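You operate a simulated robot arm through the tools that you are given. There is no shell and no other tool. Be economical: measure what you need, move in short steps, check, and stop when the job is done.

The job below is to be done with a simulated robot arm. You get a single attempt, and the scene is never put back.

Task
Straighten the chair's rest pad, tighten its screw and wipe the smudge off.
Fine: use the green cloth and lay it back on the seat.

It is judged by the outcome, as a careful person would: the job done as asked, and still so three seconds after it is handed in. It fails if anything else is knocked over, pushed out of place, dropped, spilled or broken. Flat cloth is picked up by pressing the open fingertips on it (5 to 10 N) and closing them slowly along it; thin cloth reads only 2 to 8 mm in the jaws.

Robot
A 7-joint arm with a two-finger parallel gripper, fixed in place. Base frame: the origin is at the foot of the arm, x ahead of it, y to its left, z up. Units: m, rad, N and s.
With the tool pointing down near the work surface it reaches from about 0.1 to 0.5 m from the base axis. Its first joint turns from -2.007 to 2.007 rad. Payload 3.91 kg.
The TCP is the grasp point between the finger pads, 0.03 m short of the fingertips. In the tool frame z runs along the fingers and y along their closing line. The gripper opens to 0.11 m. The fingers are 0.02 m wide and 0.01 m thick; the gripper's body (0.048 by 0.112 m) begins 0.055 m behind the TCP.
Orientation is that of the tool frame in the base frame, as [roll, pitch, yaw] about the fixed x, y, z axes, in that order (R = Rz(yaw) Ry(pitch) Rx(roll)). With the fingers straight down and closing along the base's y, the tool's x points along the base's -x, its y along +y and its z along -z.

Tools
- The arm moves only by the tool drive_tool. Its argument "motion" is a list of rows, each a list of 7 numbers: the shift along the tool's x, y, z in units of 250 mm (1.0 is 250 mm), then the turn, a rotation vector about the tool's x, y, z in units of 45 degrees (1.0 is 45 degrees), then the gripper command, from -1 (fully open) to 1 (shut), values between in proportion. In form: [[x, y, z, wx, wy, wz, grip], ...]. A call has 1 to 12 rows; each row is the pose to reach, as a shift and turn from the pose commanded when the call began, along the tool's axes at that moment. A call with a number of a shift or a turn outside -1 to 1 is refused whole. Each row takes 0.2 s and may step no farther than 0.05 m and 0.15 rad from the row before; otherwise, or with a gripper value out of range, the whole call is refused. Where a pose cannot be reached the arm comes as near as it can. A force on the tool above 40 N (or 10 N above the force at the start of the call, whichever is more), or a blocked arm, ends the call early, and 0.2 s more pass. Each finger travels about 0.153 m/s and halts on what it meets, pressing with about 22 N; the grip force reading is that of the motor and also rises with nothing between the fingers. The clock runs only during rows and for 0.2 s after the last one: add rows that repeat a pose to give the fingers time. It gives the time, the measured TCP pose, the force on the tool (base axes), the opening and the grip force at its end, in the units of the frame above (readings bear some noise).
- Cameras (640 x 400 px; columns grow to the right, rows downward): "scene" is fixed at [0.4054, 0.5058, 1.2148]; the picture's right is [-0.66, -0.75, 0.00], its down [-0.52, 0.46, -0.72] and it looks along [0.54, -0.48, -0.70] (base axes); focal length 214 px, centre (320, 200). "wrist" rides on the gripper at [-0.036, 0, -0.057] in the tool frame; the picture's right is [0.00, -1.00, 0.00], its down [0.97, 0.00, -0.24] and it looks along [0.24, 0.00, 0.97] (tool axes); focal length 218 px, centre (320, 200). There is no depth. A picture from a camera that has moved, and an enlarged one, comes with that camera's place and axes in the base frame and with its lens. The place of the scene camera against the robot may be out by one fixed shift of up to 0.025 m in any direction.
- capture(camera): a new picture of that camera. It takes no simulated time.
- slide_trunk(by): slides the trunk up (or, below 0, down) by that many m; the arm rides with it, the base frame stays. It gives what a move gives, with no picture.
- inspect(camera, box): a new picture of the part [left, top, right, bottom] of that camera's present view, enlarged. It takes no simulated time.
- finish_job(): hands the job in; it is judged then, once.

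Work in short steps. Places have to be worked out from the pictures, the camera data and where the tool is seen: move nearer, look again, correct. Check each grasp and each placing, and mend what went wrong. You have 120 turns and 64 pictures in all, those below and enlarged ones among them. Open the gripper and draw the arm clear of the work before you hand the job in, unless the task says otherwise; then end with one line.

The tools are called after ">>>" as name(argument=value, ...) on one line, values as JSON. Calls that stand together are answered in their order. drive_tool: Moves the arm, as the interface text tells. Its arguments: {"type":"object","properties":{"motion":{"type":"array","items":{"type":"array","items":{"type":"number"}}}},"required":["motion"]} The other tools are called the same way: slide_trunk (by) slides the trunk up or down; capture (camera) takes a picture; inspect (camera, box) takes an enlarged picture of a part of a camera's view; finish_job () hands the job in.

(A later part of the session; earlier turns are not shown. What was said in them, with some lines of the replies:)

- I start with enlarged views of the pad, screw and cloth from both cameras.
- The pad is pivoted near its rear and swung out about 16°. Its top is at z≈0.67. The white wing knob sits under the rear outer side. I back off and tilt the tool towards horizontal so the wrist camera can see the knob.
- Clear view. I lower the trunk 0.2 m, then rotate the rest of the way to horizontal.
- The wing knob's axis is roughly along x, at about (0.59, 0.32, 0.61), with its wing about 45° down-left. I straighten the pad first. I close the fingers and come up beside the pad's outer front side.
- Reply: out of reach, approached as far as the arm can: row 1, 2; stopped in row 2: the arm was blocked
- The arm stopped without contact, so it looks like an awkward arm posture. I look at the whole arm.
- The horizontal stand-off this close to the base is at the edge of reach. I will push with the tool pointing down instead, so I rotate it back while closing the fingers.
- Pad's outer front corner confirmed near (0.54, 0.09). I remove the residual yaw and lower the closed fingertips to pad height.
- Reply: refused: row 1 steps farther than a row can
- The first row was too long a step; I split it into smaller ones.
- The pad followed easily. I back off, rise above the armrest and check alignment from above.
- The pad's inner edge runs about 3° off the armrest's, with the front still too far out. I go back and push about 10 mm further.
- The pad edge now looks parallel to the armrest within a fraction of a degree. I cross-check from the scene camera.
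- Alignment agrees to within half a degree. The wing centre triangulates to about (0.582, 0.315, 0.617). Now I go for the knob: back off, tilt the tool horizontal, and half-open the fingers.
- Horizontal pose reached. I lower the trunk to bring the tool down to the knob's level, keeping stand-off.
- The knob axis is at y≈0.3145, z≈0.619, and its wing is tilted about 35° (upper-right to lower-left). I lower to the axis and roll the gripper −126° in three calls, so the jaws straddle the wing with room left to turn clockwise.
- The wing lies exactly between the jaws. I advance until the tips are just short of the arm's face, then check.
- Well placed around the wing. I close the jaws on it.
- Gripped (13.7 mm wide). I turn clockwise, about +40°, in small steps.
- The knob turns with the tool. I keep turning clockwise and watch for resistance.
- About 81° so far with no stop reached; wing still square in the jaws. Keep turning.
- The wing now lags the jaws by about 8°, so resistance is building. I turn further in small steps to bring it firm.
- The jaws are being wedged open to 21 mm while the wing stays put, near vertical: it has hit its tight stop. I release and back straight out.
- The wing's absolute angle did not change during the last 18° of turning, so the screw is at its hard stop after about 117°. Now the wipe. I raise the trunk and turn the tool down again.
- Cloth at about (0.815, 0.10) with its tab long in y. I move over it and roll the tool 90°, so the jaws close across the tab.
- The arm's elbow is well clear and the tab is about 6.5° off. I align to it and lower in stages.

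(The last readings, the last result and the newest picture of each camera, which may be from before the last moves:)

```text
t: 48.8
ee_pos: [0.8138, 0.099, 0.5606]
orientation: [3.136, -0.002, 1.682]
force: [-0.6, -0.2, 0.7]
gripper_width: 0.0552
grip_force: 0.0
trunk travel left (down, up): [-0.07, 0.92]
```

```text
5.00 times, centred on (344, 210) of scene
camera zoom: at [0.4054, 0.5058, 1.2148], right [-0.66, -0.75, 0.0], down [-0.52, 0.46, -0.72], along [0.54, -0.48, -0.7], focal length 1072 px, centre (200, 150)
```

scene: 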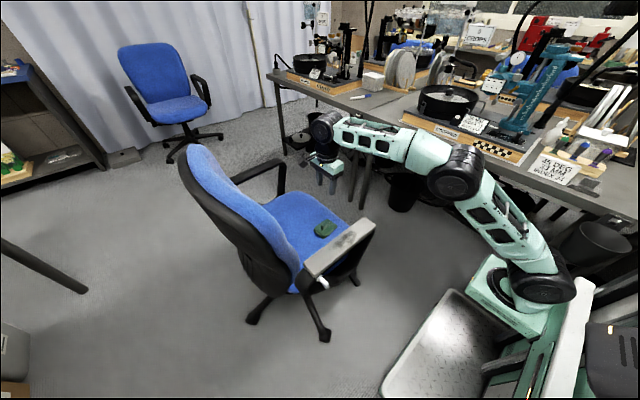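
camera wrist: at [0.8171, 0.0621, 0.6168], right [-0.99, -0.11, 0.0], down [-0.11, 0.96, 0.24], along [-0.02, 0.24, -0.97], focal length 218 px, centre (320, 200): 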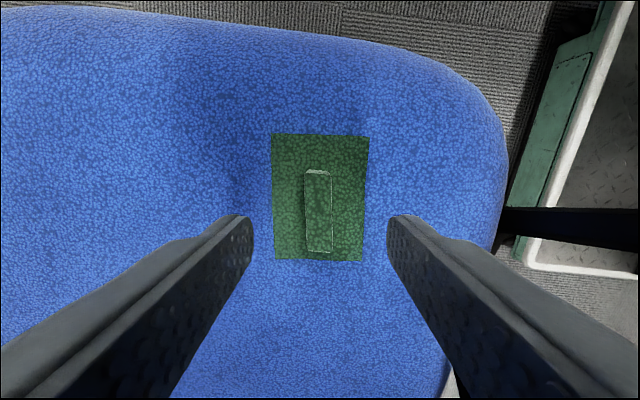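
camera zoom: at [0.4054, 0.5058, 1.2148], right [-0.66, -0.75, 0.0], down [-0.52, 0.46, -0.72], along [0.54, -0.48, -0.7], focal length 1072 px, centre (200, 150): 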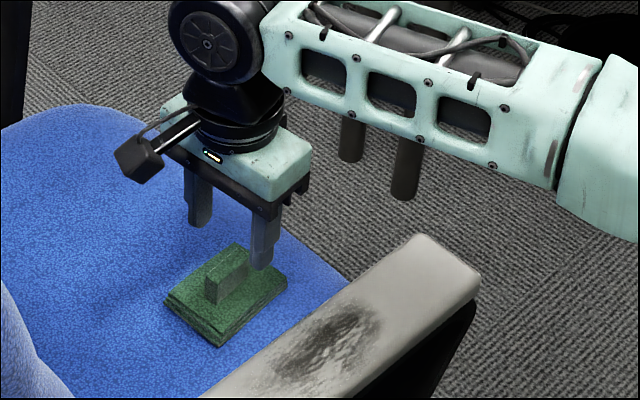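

Tab is centred between the jaws; its top is at z≈0.497 and the cloth's base at ≈0.47. I lower to TCP z≈0.508 and close gently.

>>> drive_tool(motion=[[0, 0, 0.08, 0, 0, 0, 0], [0, 0, 0.15, 0, 0, 0, 0], [0, 0, 0.21, 0, 0, 0, 0], [0, 0, 0.21, 0, 0, 0, 0.4], [0, 0, 0.21, 0, 0, 0, 0.6], [0, 0, 0.21, 0, 0, 0, 1], [0, 0, 0.21, 0, 0, 0, 1]])

>>> capture(camera="wrist")

```text
t: 50.4
ee_pos: [0.815, 0.0982, 0.5068]
orientation: [3.137, -0.002, 1.68]
force: [0.9, -0.3, 0.2]
gripper_width: 0.0146
grip_force: 22.0
trunk travel left (down, up): [-0.07, 0.92]
```

```text
24 pictures are left
camera wrist: at [0.8172, 0.062, 0.5641], right [-0.99, -0.11, 0.0], down [-0.11, 0.96, 0.24], along [-0.02, 0.24, -0.97], focal length 218 px, centre (320, 200)
```

wrist: 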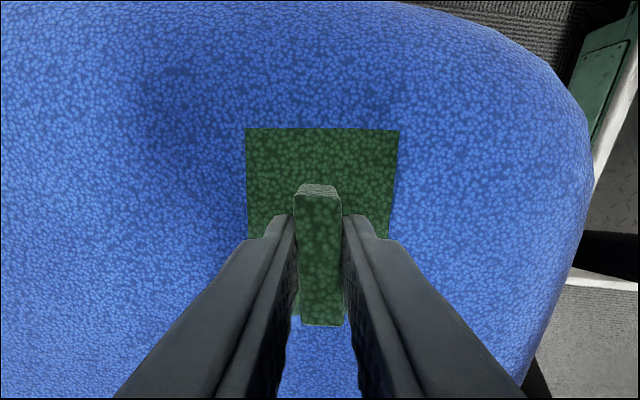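

Tab held (14.6 mm). I lift straight up with the trunk and check the cloth comes along.

>>> slide_trunk(by=0.28)

>>> inspect(camera="scene", box=[250, 80, 410, 280])

```text
t: 53.2
ee_pos: [0.815, 0.0989, 0.7868]
orientation: [3.136, -0.004, 1.682]
force: [0.2, 0.2, 0.1]
gripper_width: 0.0147
grip_force: 22.3
trunk travel left (down, up): [-0.35, 0.64]
```

```text
2.00 times, centred on (330, 180) of scene
camera zoom: at [0.4054, 0.5058, 1.2148], right [-0.66, -0.75, 0.0], down [-0.52, 0.46, -0.72], along [0.54, -0.48, -0.7], focal length 429 px, centre (300, 240)
```

zoom: 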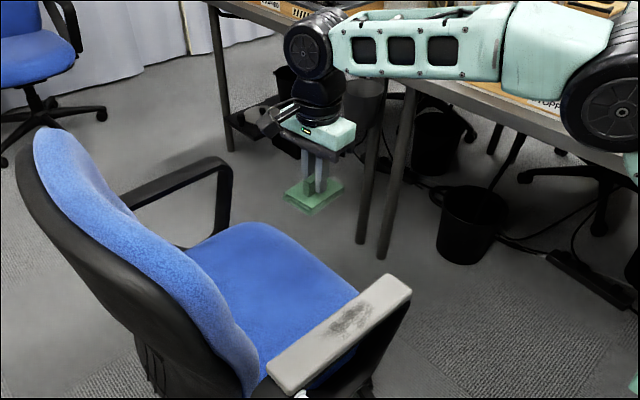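

Cloth is up with the gripper. I carry it above the smudge (smudge centre ≈ (0.637, 0.20), pad top ≈ 0.67), squaring the yaw on the way.

>>> drive_tool(motion=[[0.07, -0.112, 0, 0, 0, 0.03, 1], [0.14, -0.225, 0, 0, 0, 0.06, 1], [0.21, -0.337, 0, 0, 0, 0.09, 1], [0.28, -0.45, 0, 0, 0, 0.12, 1], [0.35, -0.562, 0, 0, 0, 0.144, 1], [0.42, -0.674, 0, 0, 0, 0.144, 1], [0.42, -0.674, 0, 0, 0, 0.144, 1]])

>>> capture(camera="wrist")

>>> inspect(camera="scene", box=[270, 150, 430, 290])

```text
t: 54.9
ee_pos: [0.6367, 0.1857, 0.7865]
orientation: [3.138, -0.004, 1.567]
force: [0.3, 0.5, -0.3]
gripper_width: 0.0147
grip_force: 22.1
trunk travel left (down, up): [-0.35, 0.64]
```

```text
22 pictures are left
camera wrist: at [0.6351, 0.1481, 0.8432], right [-1.0, 0.0, 0.0], down [0.0, 0.97, 0.24], along [0.0, 0.24, -0.97], focal length 218 px, centre (320, 200)
```

wrist: 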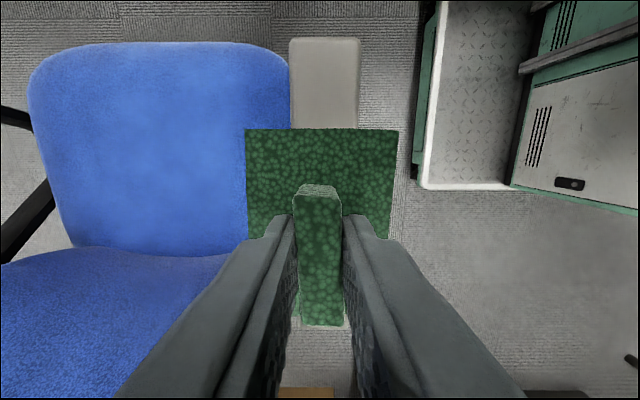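

```text
2.86 times, centred on (350, 220) of scene
camera zoom: at [0.4054, 0.5058, 1.2148], right [-0.66, -0.75, 0.0], down [-0.52, 0.46, -0.72], along [0.54, -0.48, -0.7], focal length 613 px, centre (234, 143)
```

zoom: 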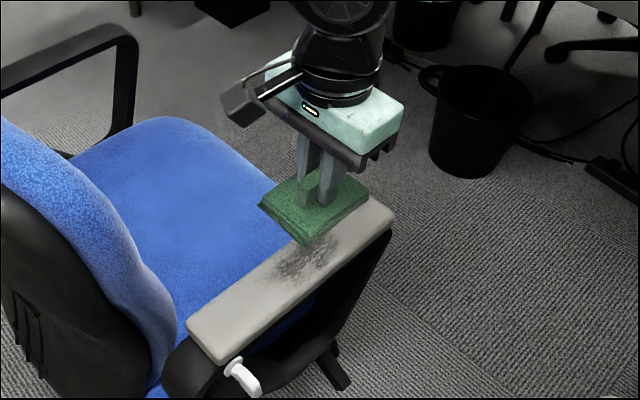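

Pad centre is at x≈0.631. I shift 5 mm and descend near contact, then step down slowly watching the force.

>>> drive_tool(motion=[[0, -0.02, 0.1, 0, 0, 0, 1], [0, -0.02, 0.18, 0, 0, 0, 1], [0, -0.02, 0.22, 0, 0, 0, 1]])

>>> drive_tool(motion=[[0, 0, 0.012, 0, 0, 0, 1], [0, 0, 0.02, 0, 0, 0, 1]])

>>> inspect(camera="scene", box=[290, 200, 386, 270])

```text
t: 55.6
ee_pos: [0.6314, 0.184, 0.732]
orientation: [3.138, -0.005, 1.57]
force: [0.1, -0.1, -0.4]
gripper_width: 0.0147
grip_force: 21.8
trunk travel left (down, up): [-0.35, 0.64]
```

```text
t: 56.2
ee_pos: [0.6314, 0.1844, 0.7266]
orientation: [3.139, -0.004, 1.569]
force: [0.5, 0.1, -0.9]
gripper_width: 0.0147
grip_force: 21.8
trunk travel left (down, up): [-0.35, 0.64]
```

```text
5.71 times, centred on (338, 235) of scene
camera zoom: at [0.4054, 0.5058, 1.2148], right [-0.66, -0.75, 0.0], down [-0.52, 0.46, -0.72], along [0.54, -0.48, -0.7], focal length 1226 px, centre (217, 0)
```

zoom: 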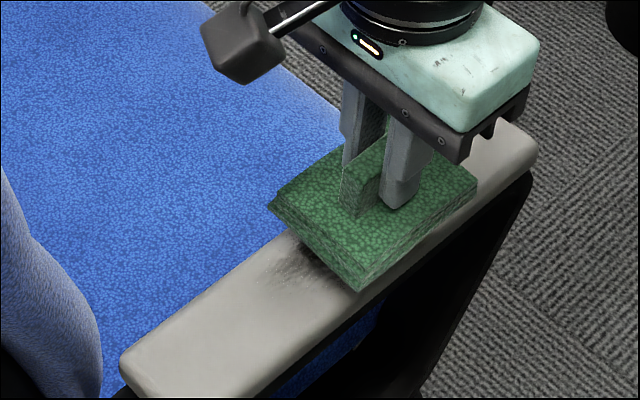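

Almost touching. I step down 2 mm at a time.

>>> drive_tool(motion=[[0, 0, 0.008, 0, 0, 0, 1], [0, 0, 0.016, 0, 0, 0, 1], [0, 0, 0.02, 0, 0, 0, 1]])

>>> drive_tool(motion=[[0, 0, 0.008, 0, 0, 0, 1], [0, 0, 0.012, 0, 0, 0, 1]])

```text
t: 57.0
ee_pos: [0.6315, 0.185, 0.7218]
orientation: [3.138, -0.004, 1.567]
force: [0.6, -0.2, -0.4]
gripper_width: 0.0143
grip_force: 22.0
trunk travel left (down, up): [-0.35, 0.64]
```

```text
t: 57.6
ee_pos: [0.6321, 0.1863, 0.7189]
orientation: [3.138, -0.006, 1.569]
force: [-0.2, 0.3, -0.4]
gripper_width: 0.0144
grip_force: 22.2
trunk travel left (down, up): [-0.35, 0.64]
```

>>> drive_tool(motion=[[0, 0, 0.008, 0, 0, 0, 1], [0, 0, 0.012, 0, 0, 0, 1]])

>>> drive_tool(motion=[[0, 0, 0.008, 0, 0, 0, 1], [0, 0, 0.012, 0, 0, 0, 1]])

>>> inspect(camera="scene", box=[290, 200, 386, 270])

```text
t: 58.2
ee_pos: [0.6315, 0.1846, 0.7168]
orientation: [3.138, -0.006, 1.566]
force: [-0.1, 0.2, -0.2]
gripper_width: 0.0147
grip_force: 22.0
trunk travel left (down, up): [-0.35, 0.64]
```

```text
t: 58.9
ee_pos: [0.6324, 0.1856, 0.7133]
orientation: [3.137, -0.005, 1.567]
force: [-0.3, -0.2, 0.5]
gripper_width: 0.0146
grip_force: 21.9
trunk travel left (down, up): [-0.35, 0.64]
```

```text
5.71 times, centred on (338, 235) of scene
camera zoom: at [0.4054, 0.5058, 1.2148], right [-0.66, -0.75, 0.0], down [-0.52, 0.46, -0.72], along [0.54, -0.48, -0.7], focal length 1226 px, centre (217, 0)
```

zoom: 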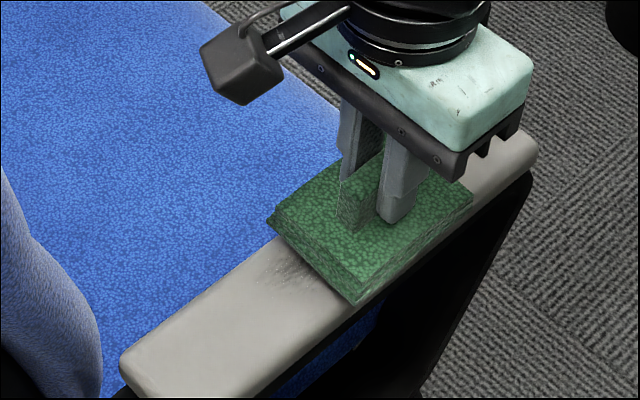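

>>> drive_tool(motion=[[0, 0, 0.006, 0, 0, 0, 1], [0, 0, 0.012, 0, 0, 0, 1], [0, 0, 0.016, 0, 0, 0, 1]])

>>> drive_tool(motion=[[0, 0, 0.006, 0, 0, 0, 1], [0, 0, 0.01, 0, 0, 0, 1]])

```text
t: 59.6
ee_pos: [0.6315, 0.1845, 0.7073]
orientation: [3.138, -0.002, 1.569]
force: [-0.4, -0.9, -1.6]
gripper_width: 0.0147
grip_force: 21.9
trunk travel left (down, up): [-0.35, 0.64]
```

```text
t: 60.2
ee_pos: [0.6313, 0.1851, 0.7069]
orientation: [3.137, -0.005, 1.567]
force: [-0.4, -0.8, 3.1]
gripper_width: 0.0144
grip_force: 21.9
trunk travel left (down, up): [-0.35, 0.64]
```

Contact at TCP z≈0.707. I press slightly more and stroke along the pad back and forth.

>>> drive_tool(motion=[[0, 0, 0.008, 0, 0, 0, 1], [0.06, 0, 0.01, 0, 0, 0, 1], [0.12, 0, 0.01, 0, 0, 0, 1], [0.06, 0, 0.01, 0, 0, 0, 1], [0, 0, 0.01, 0, 0, 0, 1], [-0.06, 0, 0.01, 0, 0, 0, 1], [-0.12, 0, 0.01, 0, 0, 0, 1], [-0.06, 0, 0.01, 0, 0, 0, 1], [0, 0, 0.01, 0, 0, 0, 1], [0.06, 0, 0.01, 0, 0, 0, 1], [0.12, 0, 0.01, 0, 0, 0, 1]])

>>> inspect(camera="scene", box=[290, 200, 386, 270])

```text
t: 62.6
ee_pos: [0.6308, 0.2153, 0.7039]
orientation: [3.137, -0.005, 1.566]
force: [0.0, -2.6, 3.6]
gripper_width: 0.0143
grip_force: 21.5
trunk travel left (down, up): [-0.35, 0.64]
```

```text
5.71 times, centred on (338, 235) of scene
camera zoom: at [0.4054, 0.5058, 1.2148], right [-0.66, -0.75, 0.0], down [-0.52, 0.46, -0.72], along [0.54, -0.48, -0.7], focal length 1226 px, centre (217, 0)
```

zoom: 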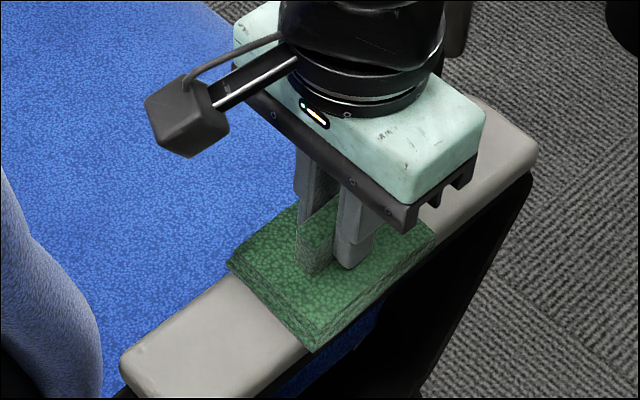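

The rear part is coming clean. More strokes with slightly more pressure and small sideways shifts.

>>> drive_tool(motion=[[0, 0.02, 0.006, 0, 0, 0, 1], [-0.07, 0.02, 0.006, 0, 0, 0, 1], [-0.14, 0.02, 0.006, 0, 0, 0, 1], [-0.21, 0.02, 0.006, 0, 0, 0, 1], [-0.28, 0.02, 0.006, 0, 0, 0, 1], [-0.28, -0.02, 0.006, 0, 0, 0, 1], [-0.21, -0.02, 0.006, 0, 0, 0, 1], [-0.14, -0.02, 0.006, 0, 0, 0, 1], [-0.07, -0.02, 0.006, 0, 0, 0, 1], [0, -0.02, 0.006, 0, 0, 0, 1], [0.03, 0, 0.006, 0, 0, 0, 1]])

>>> drive_tool(motion=[[-0.08, 0, 0, 0, 0, 0, 1], [-0.16, 0, 0, 0, 0, 0, 1], [-0.24, 0, 0, 0, 0, 0, 1], [-0.31, 0, 0, 0, 0, 0, 1], [-0.24, 0, 0, 0, 0, 0, 1], [-0.16, 0, 0, 0, 0, 0, 1], [-0.08, 0, 0, 0, 0, 0, 1], [-0.16, 0, 0, 0, 0, 0, 1], [-0.24, 0, 0, 0, 0, 0, 1], [-0.31, 0, 0, 0, 0, 0, 1]])

>>> drive_tool(motion=[[0, 0, -0.1, 0, 0, 0, 1], [0, 0, -0.2, 0, 0, 0, 1], [0, 0, -0.34, 0, 0, 0, 1], [-0.1, 0.1, -0.48, 0, 0, 0, 1]])

>>> inspect(camera="scene", box=[280, 190, 408, 290])

```text
t: 65.0
ee_pos: [0.6321, 0.2239, 0.7017]
orientation: [3.14, -0.004, 1.571]
force: [-2.0, -0.9, 6.1]
gripper_width: 0.0145
grip_force: 21.9
trunk travel left (down, up): [-0.35, 0.64]
```

```text
t: 67.2
ee_pos: [0.6325, 0.1447, 0.7015]
orientation: [3.138, -0.006, 1.57]
force: [0.0, -0.2, 0.4]
gripper_width: 0.0144
grip_force: 22.9
trunk travel left (down, up): [-0.35, 0.64]
```

```text
t: 68.2
ee_pos: [0.6542, 0.1192, 0.8247]
orientation: [3.138, -0.007, 1.57]
force: [-0.6, 0.4, -0.1]
gripper_width: 0.0145
grip_force: 22.0
trunk travel left (down, up): [-0.35, 0.64]
```

```text
4.00 times, centred on (344, 240) of scene
camera zoom: at [0.4054, 0.5058, 1.2148], right [-0.66, -0.75, 0.0], down [-0.52, 0.46, -0.72], along [0.54, -0.48, -0.7], focal length 858 px, centre (224, 40)
```

zoom: 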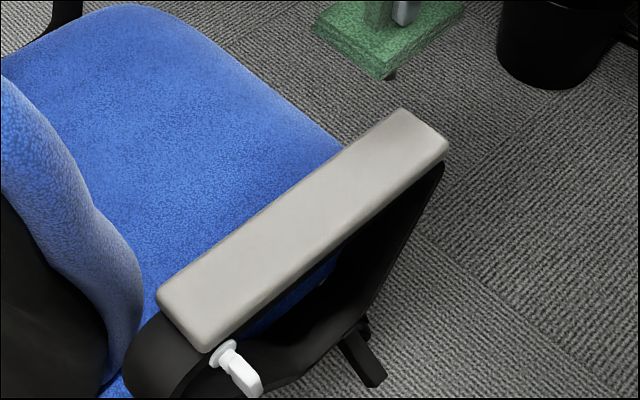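

The pad is clean, straight, and the knob is still as set. Now I carry the cloth back over its old place on the seat.

>>> drive_tool(motion=[[-0.02, 0.12, 0, 0, 0, -0.03, 1], [-0.04, 0.24, 0, 0, 0, -0.06, 1], [-0.06, 0.36, 0, 0, 0, -0.09, 1], [-0.08, 0.48, 0, 0, 0, -0.12, 1], [-0.08, 0.56, 0, 0, 0, -0.144, 1], [-0.084, 0.644, 0, 0, 0, -0.144, 1]])

>>> slide_trunk(by=-0.28)

>>> inspect(camera="scene", box=[280, 160, 408, 260])

```text
t: 69.7
ee_pos: [0.8169, 0.0971, 0.8217]
orientation: [3.136, -0.004, 1.683]
force: [0.0, -0.7, -0.1]
gripper_width: 0.0143
grip_force: 22.8
trunk travel left (down, up): [-0.35, 0.64]
```

```text
t: 72.5
ee_pos: [0.8167, 0.0975, 0.5417]
orientation: [3.136, -0.003, 1.681]
force: [1.0, -0.1, -0.6]
gripper_width: 0.0144
grip_force: 22.3
trunk travel left (down, up): [-0.07, 0.92]
```

```text
4.00 times, centred on (344, 210) of scene
camera zoom: at [0.4054, 0.5058, 1.2148], right [-0.66, -0.75, 0.0], down [-0.52, 0.46, -0.72], along [0.54, -0.48, -0.7], focal length 858 px, centre (224, 160)
```

zoom: 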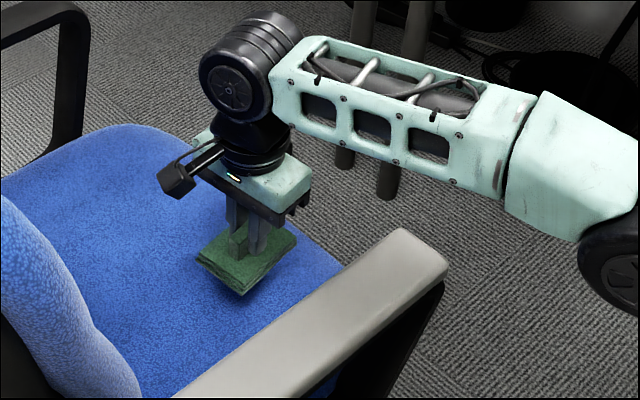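

Over the seat. I lower to the height it was gripped at.

>>> drive_tool(motion=[[0, 0, 0.07, 0, 0, 0, 1], [0, 0, 0.11, 0, 0, 0, 1], [0, 0, 0.13, 0, 0, 0, 1], [0, 0, 0.137, 0, 0, 0, 1]])

```text
t: 73.5
ee_pos: [0.8161, 0.0971, 0.5078]
orientation: [3.135, -0.005, 1.682]
force: [0.1, -0.5, -1.3]
gripper_width: 0.0146
grip_force: 22.3
trunk travel left (down, up): [-0.07, 0.92]
```

>>> drive_tool(motion=[[0, 0, 0.004, 0, 0, 0, 1], [0, 0, 0.008, 0, 0, 0, 1]])

>>> drive_tool(motion=[[0, 0, 0.004, 0, 0, 0, 1], [0, 0, 0.006, 0, 0, 0, 1]])

```text
t: 74.1
ee_pos: [0.8172, 0.0968, 0.5056]
orientation: [3.137, -0.004, 1.682]
force: [-1.0, -1.4, 4.9]
gripper_width: 0.0145
grip_force: 21.9
trunk travel left (down, up): [-0.07, 0.92]
```

```text
t: 74.7
ee_pos: [0.817, 0.0963, 0.5055]
orientation: [3.132, -0.006, 1.68]
force: [5.0, -1.9, 17.3]
gripper_width: 0.0145
grip_force: 21.8
trunk travel left (down, up): [-0.07, 0.92]
```

Firm contact with the seat. I ease off slightly, open, and rise.

>>> drive_tool(motion=[[0, 0, -0.006, 0, 0, 0, 1], [0, 0, -0.006, 0, 0, 0, 0.6], [0, 0, -0.006, 0, 0, 0, 0.2], [0, 0, -0.006, 0, 0, 0, 0], [0, 0, -0.06, 0, 0, 0, 0], [0, 0, -0.16, 0, 0, 0, 0], [0, 0, -0.26, 0, 0, 0, 0]])

>>> capture(camera="wrist")

```text
t: 76.3
ee_pos: [0.8179, 0.096, 0.5692]
orientation: [3.138, -0.003, 1.68]
force: [-0.9, -0.2, -0.7]
gripper_width: 0.0552
grip_force: 0.0
trunk travel left (down, up): [-0.07, 0.92]
```

```text
15 pictures are left
camera wrist: at [0.8186, 0.0604, 0.6256], right [-0.99, -0.11, 0.0], down [-0.11, 0.96, 0.24], along [-0.02, 0.24, -0.97], focal length 218 px, centre (320, 200)
```

wrist: 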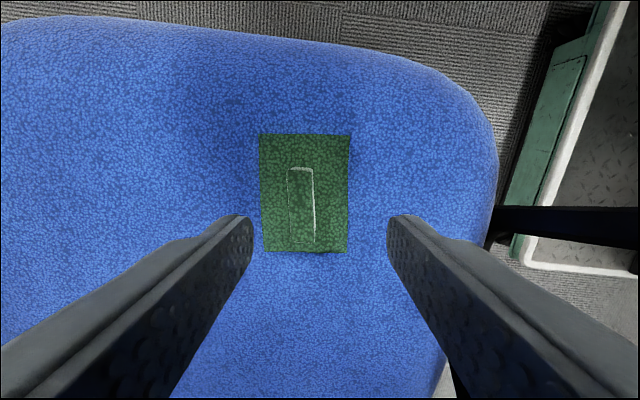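

Cloth lies flat on the seat. I raise the trunk and pass over the pad for a last look at cleanliness and alignment.

>>> slide_trunk(by=0.37)

>>> drive_tool(motion=[[0.04, -0.16, 0, 0, 0, 0, 0], [0.08, -0.32, 0, 0, 0, 0, 0], [0.12, -0.48, 0, 0, 0, 0, 0], [0.15, -0.64, 0, 0, 0, 0, 0], [0.18, -0.74, 0, 0, 0, 0, 0]])

>>> capture(camera="wrist")

>>> capture(camera="scene")

```text
t: 79.9
ee_pos: [0.8154, 0.0969, 0.9378]
orientation: [3.135, -0.004, 1.681]
force: [0.2, 0.2, -0.6]
gripper_width: 0.0549
grip_force: 0.0
trunk travel left (down, up): [-0.44, 0.55]
```

```text
t: 81.1
ee_pos: [0.6258, 0.1187, 0.9365]
orientation: [3.136, -0.001, 1.681]
force: [1.1, 0.0, 0.0]
gripper_width: 0.0552
grip_force: 0.0
trunk travel left (down, up): [-0.44, 0.55]
```

```text
14 pictures are left
camera wrist: at [0.6283, 0.0825, 0.993], right [-0.99, -0.11, 0.0], down [-0.11, 0.96, 0.24], along [-0.02, 0.24, -0.97], focal length 218 px, centre (320, 200)
```

wrist: 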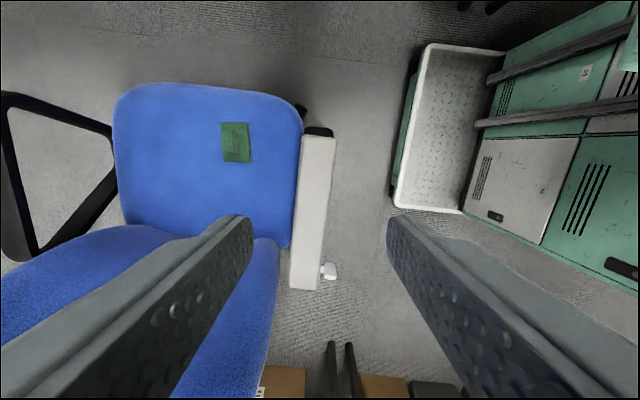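

```text
13 pictures are left
```

scene: 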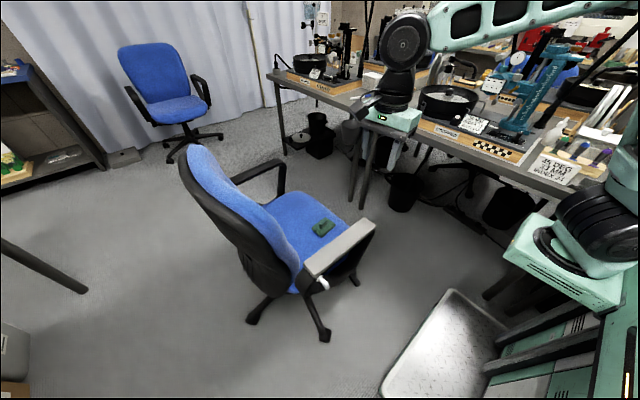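

>>> inspect(camera="wrist", box=[260, 115, 380, 300])

>>> inspect(camera="scene", box=[290, 205, 390, 295])

```text
2.16 times, centred on (320, 208) of wrist
camera zoom: at [0.6283, 0.0825, 0.993], right [-0.99, -0.11, 0.0], down [-0.11, 0.96, 0.24], along [-0.02, 0.24, -0.97], focal length 472 px, centre (320, 184)
```

zoom: 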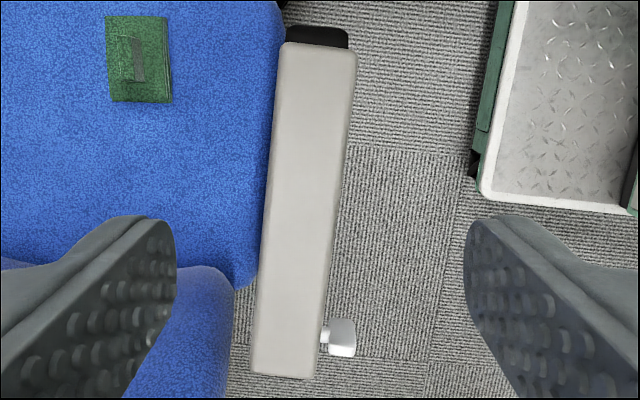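

```text
4.44 times, centred on (340, 250) of scene
camera zoom: at [0.4054, 0.5058, 1.2148], right [-0.66, -0.75, 0.0], down [-0.52, 0.46, -0.72], along [0.54, -0.48, -0.7], focal length 953 px, centre (231, -22)
```

zoom: 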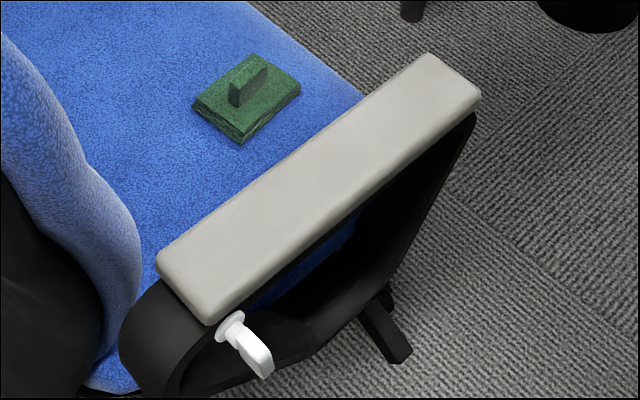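

All is in order: the pad is straight, clean and tight, and the cloth is on the seat. I draw the arm back, clear of the chair, and open the gripper.

>>> drive_tool(motion=[[-0.1, -0.15, 0, 0, 0, 0, -0.5], [-0.2, -0.3, 0, 0, 0, 0, -1], [-0.3, -0.45, 0, 0, 0, 0, -1], [-0.4, -0.6, 0, 0, 0, 0, -1], [-0.4, -0.6, 0, 0, 0, 0, -1]])

```text
t: 82.3
ee_pos: [0.4887, 0.0059, 0.9403]
orientation: [3.136, -0.004, 1.683]
force: [-0.4, -0.6, -0.8]
gripper_width: 0.11
grip_force: 0.0
trunk travel left (down, up): [-0.44, 0.55]
```

The arm is clear and the gripper is open, so I hand the job in.

>>> finish_job()

```text
The job is handed in.
```

The rest pad is straight on the armrest to within about half a degree, its screw is turned clockwise to its stop, the smudge is wiped off, and the green cloth is back flat on the seat, about 1 cm from its old spot.
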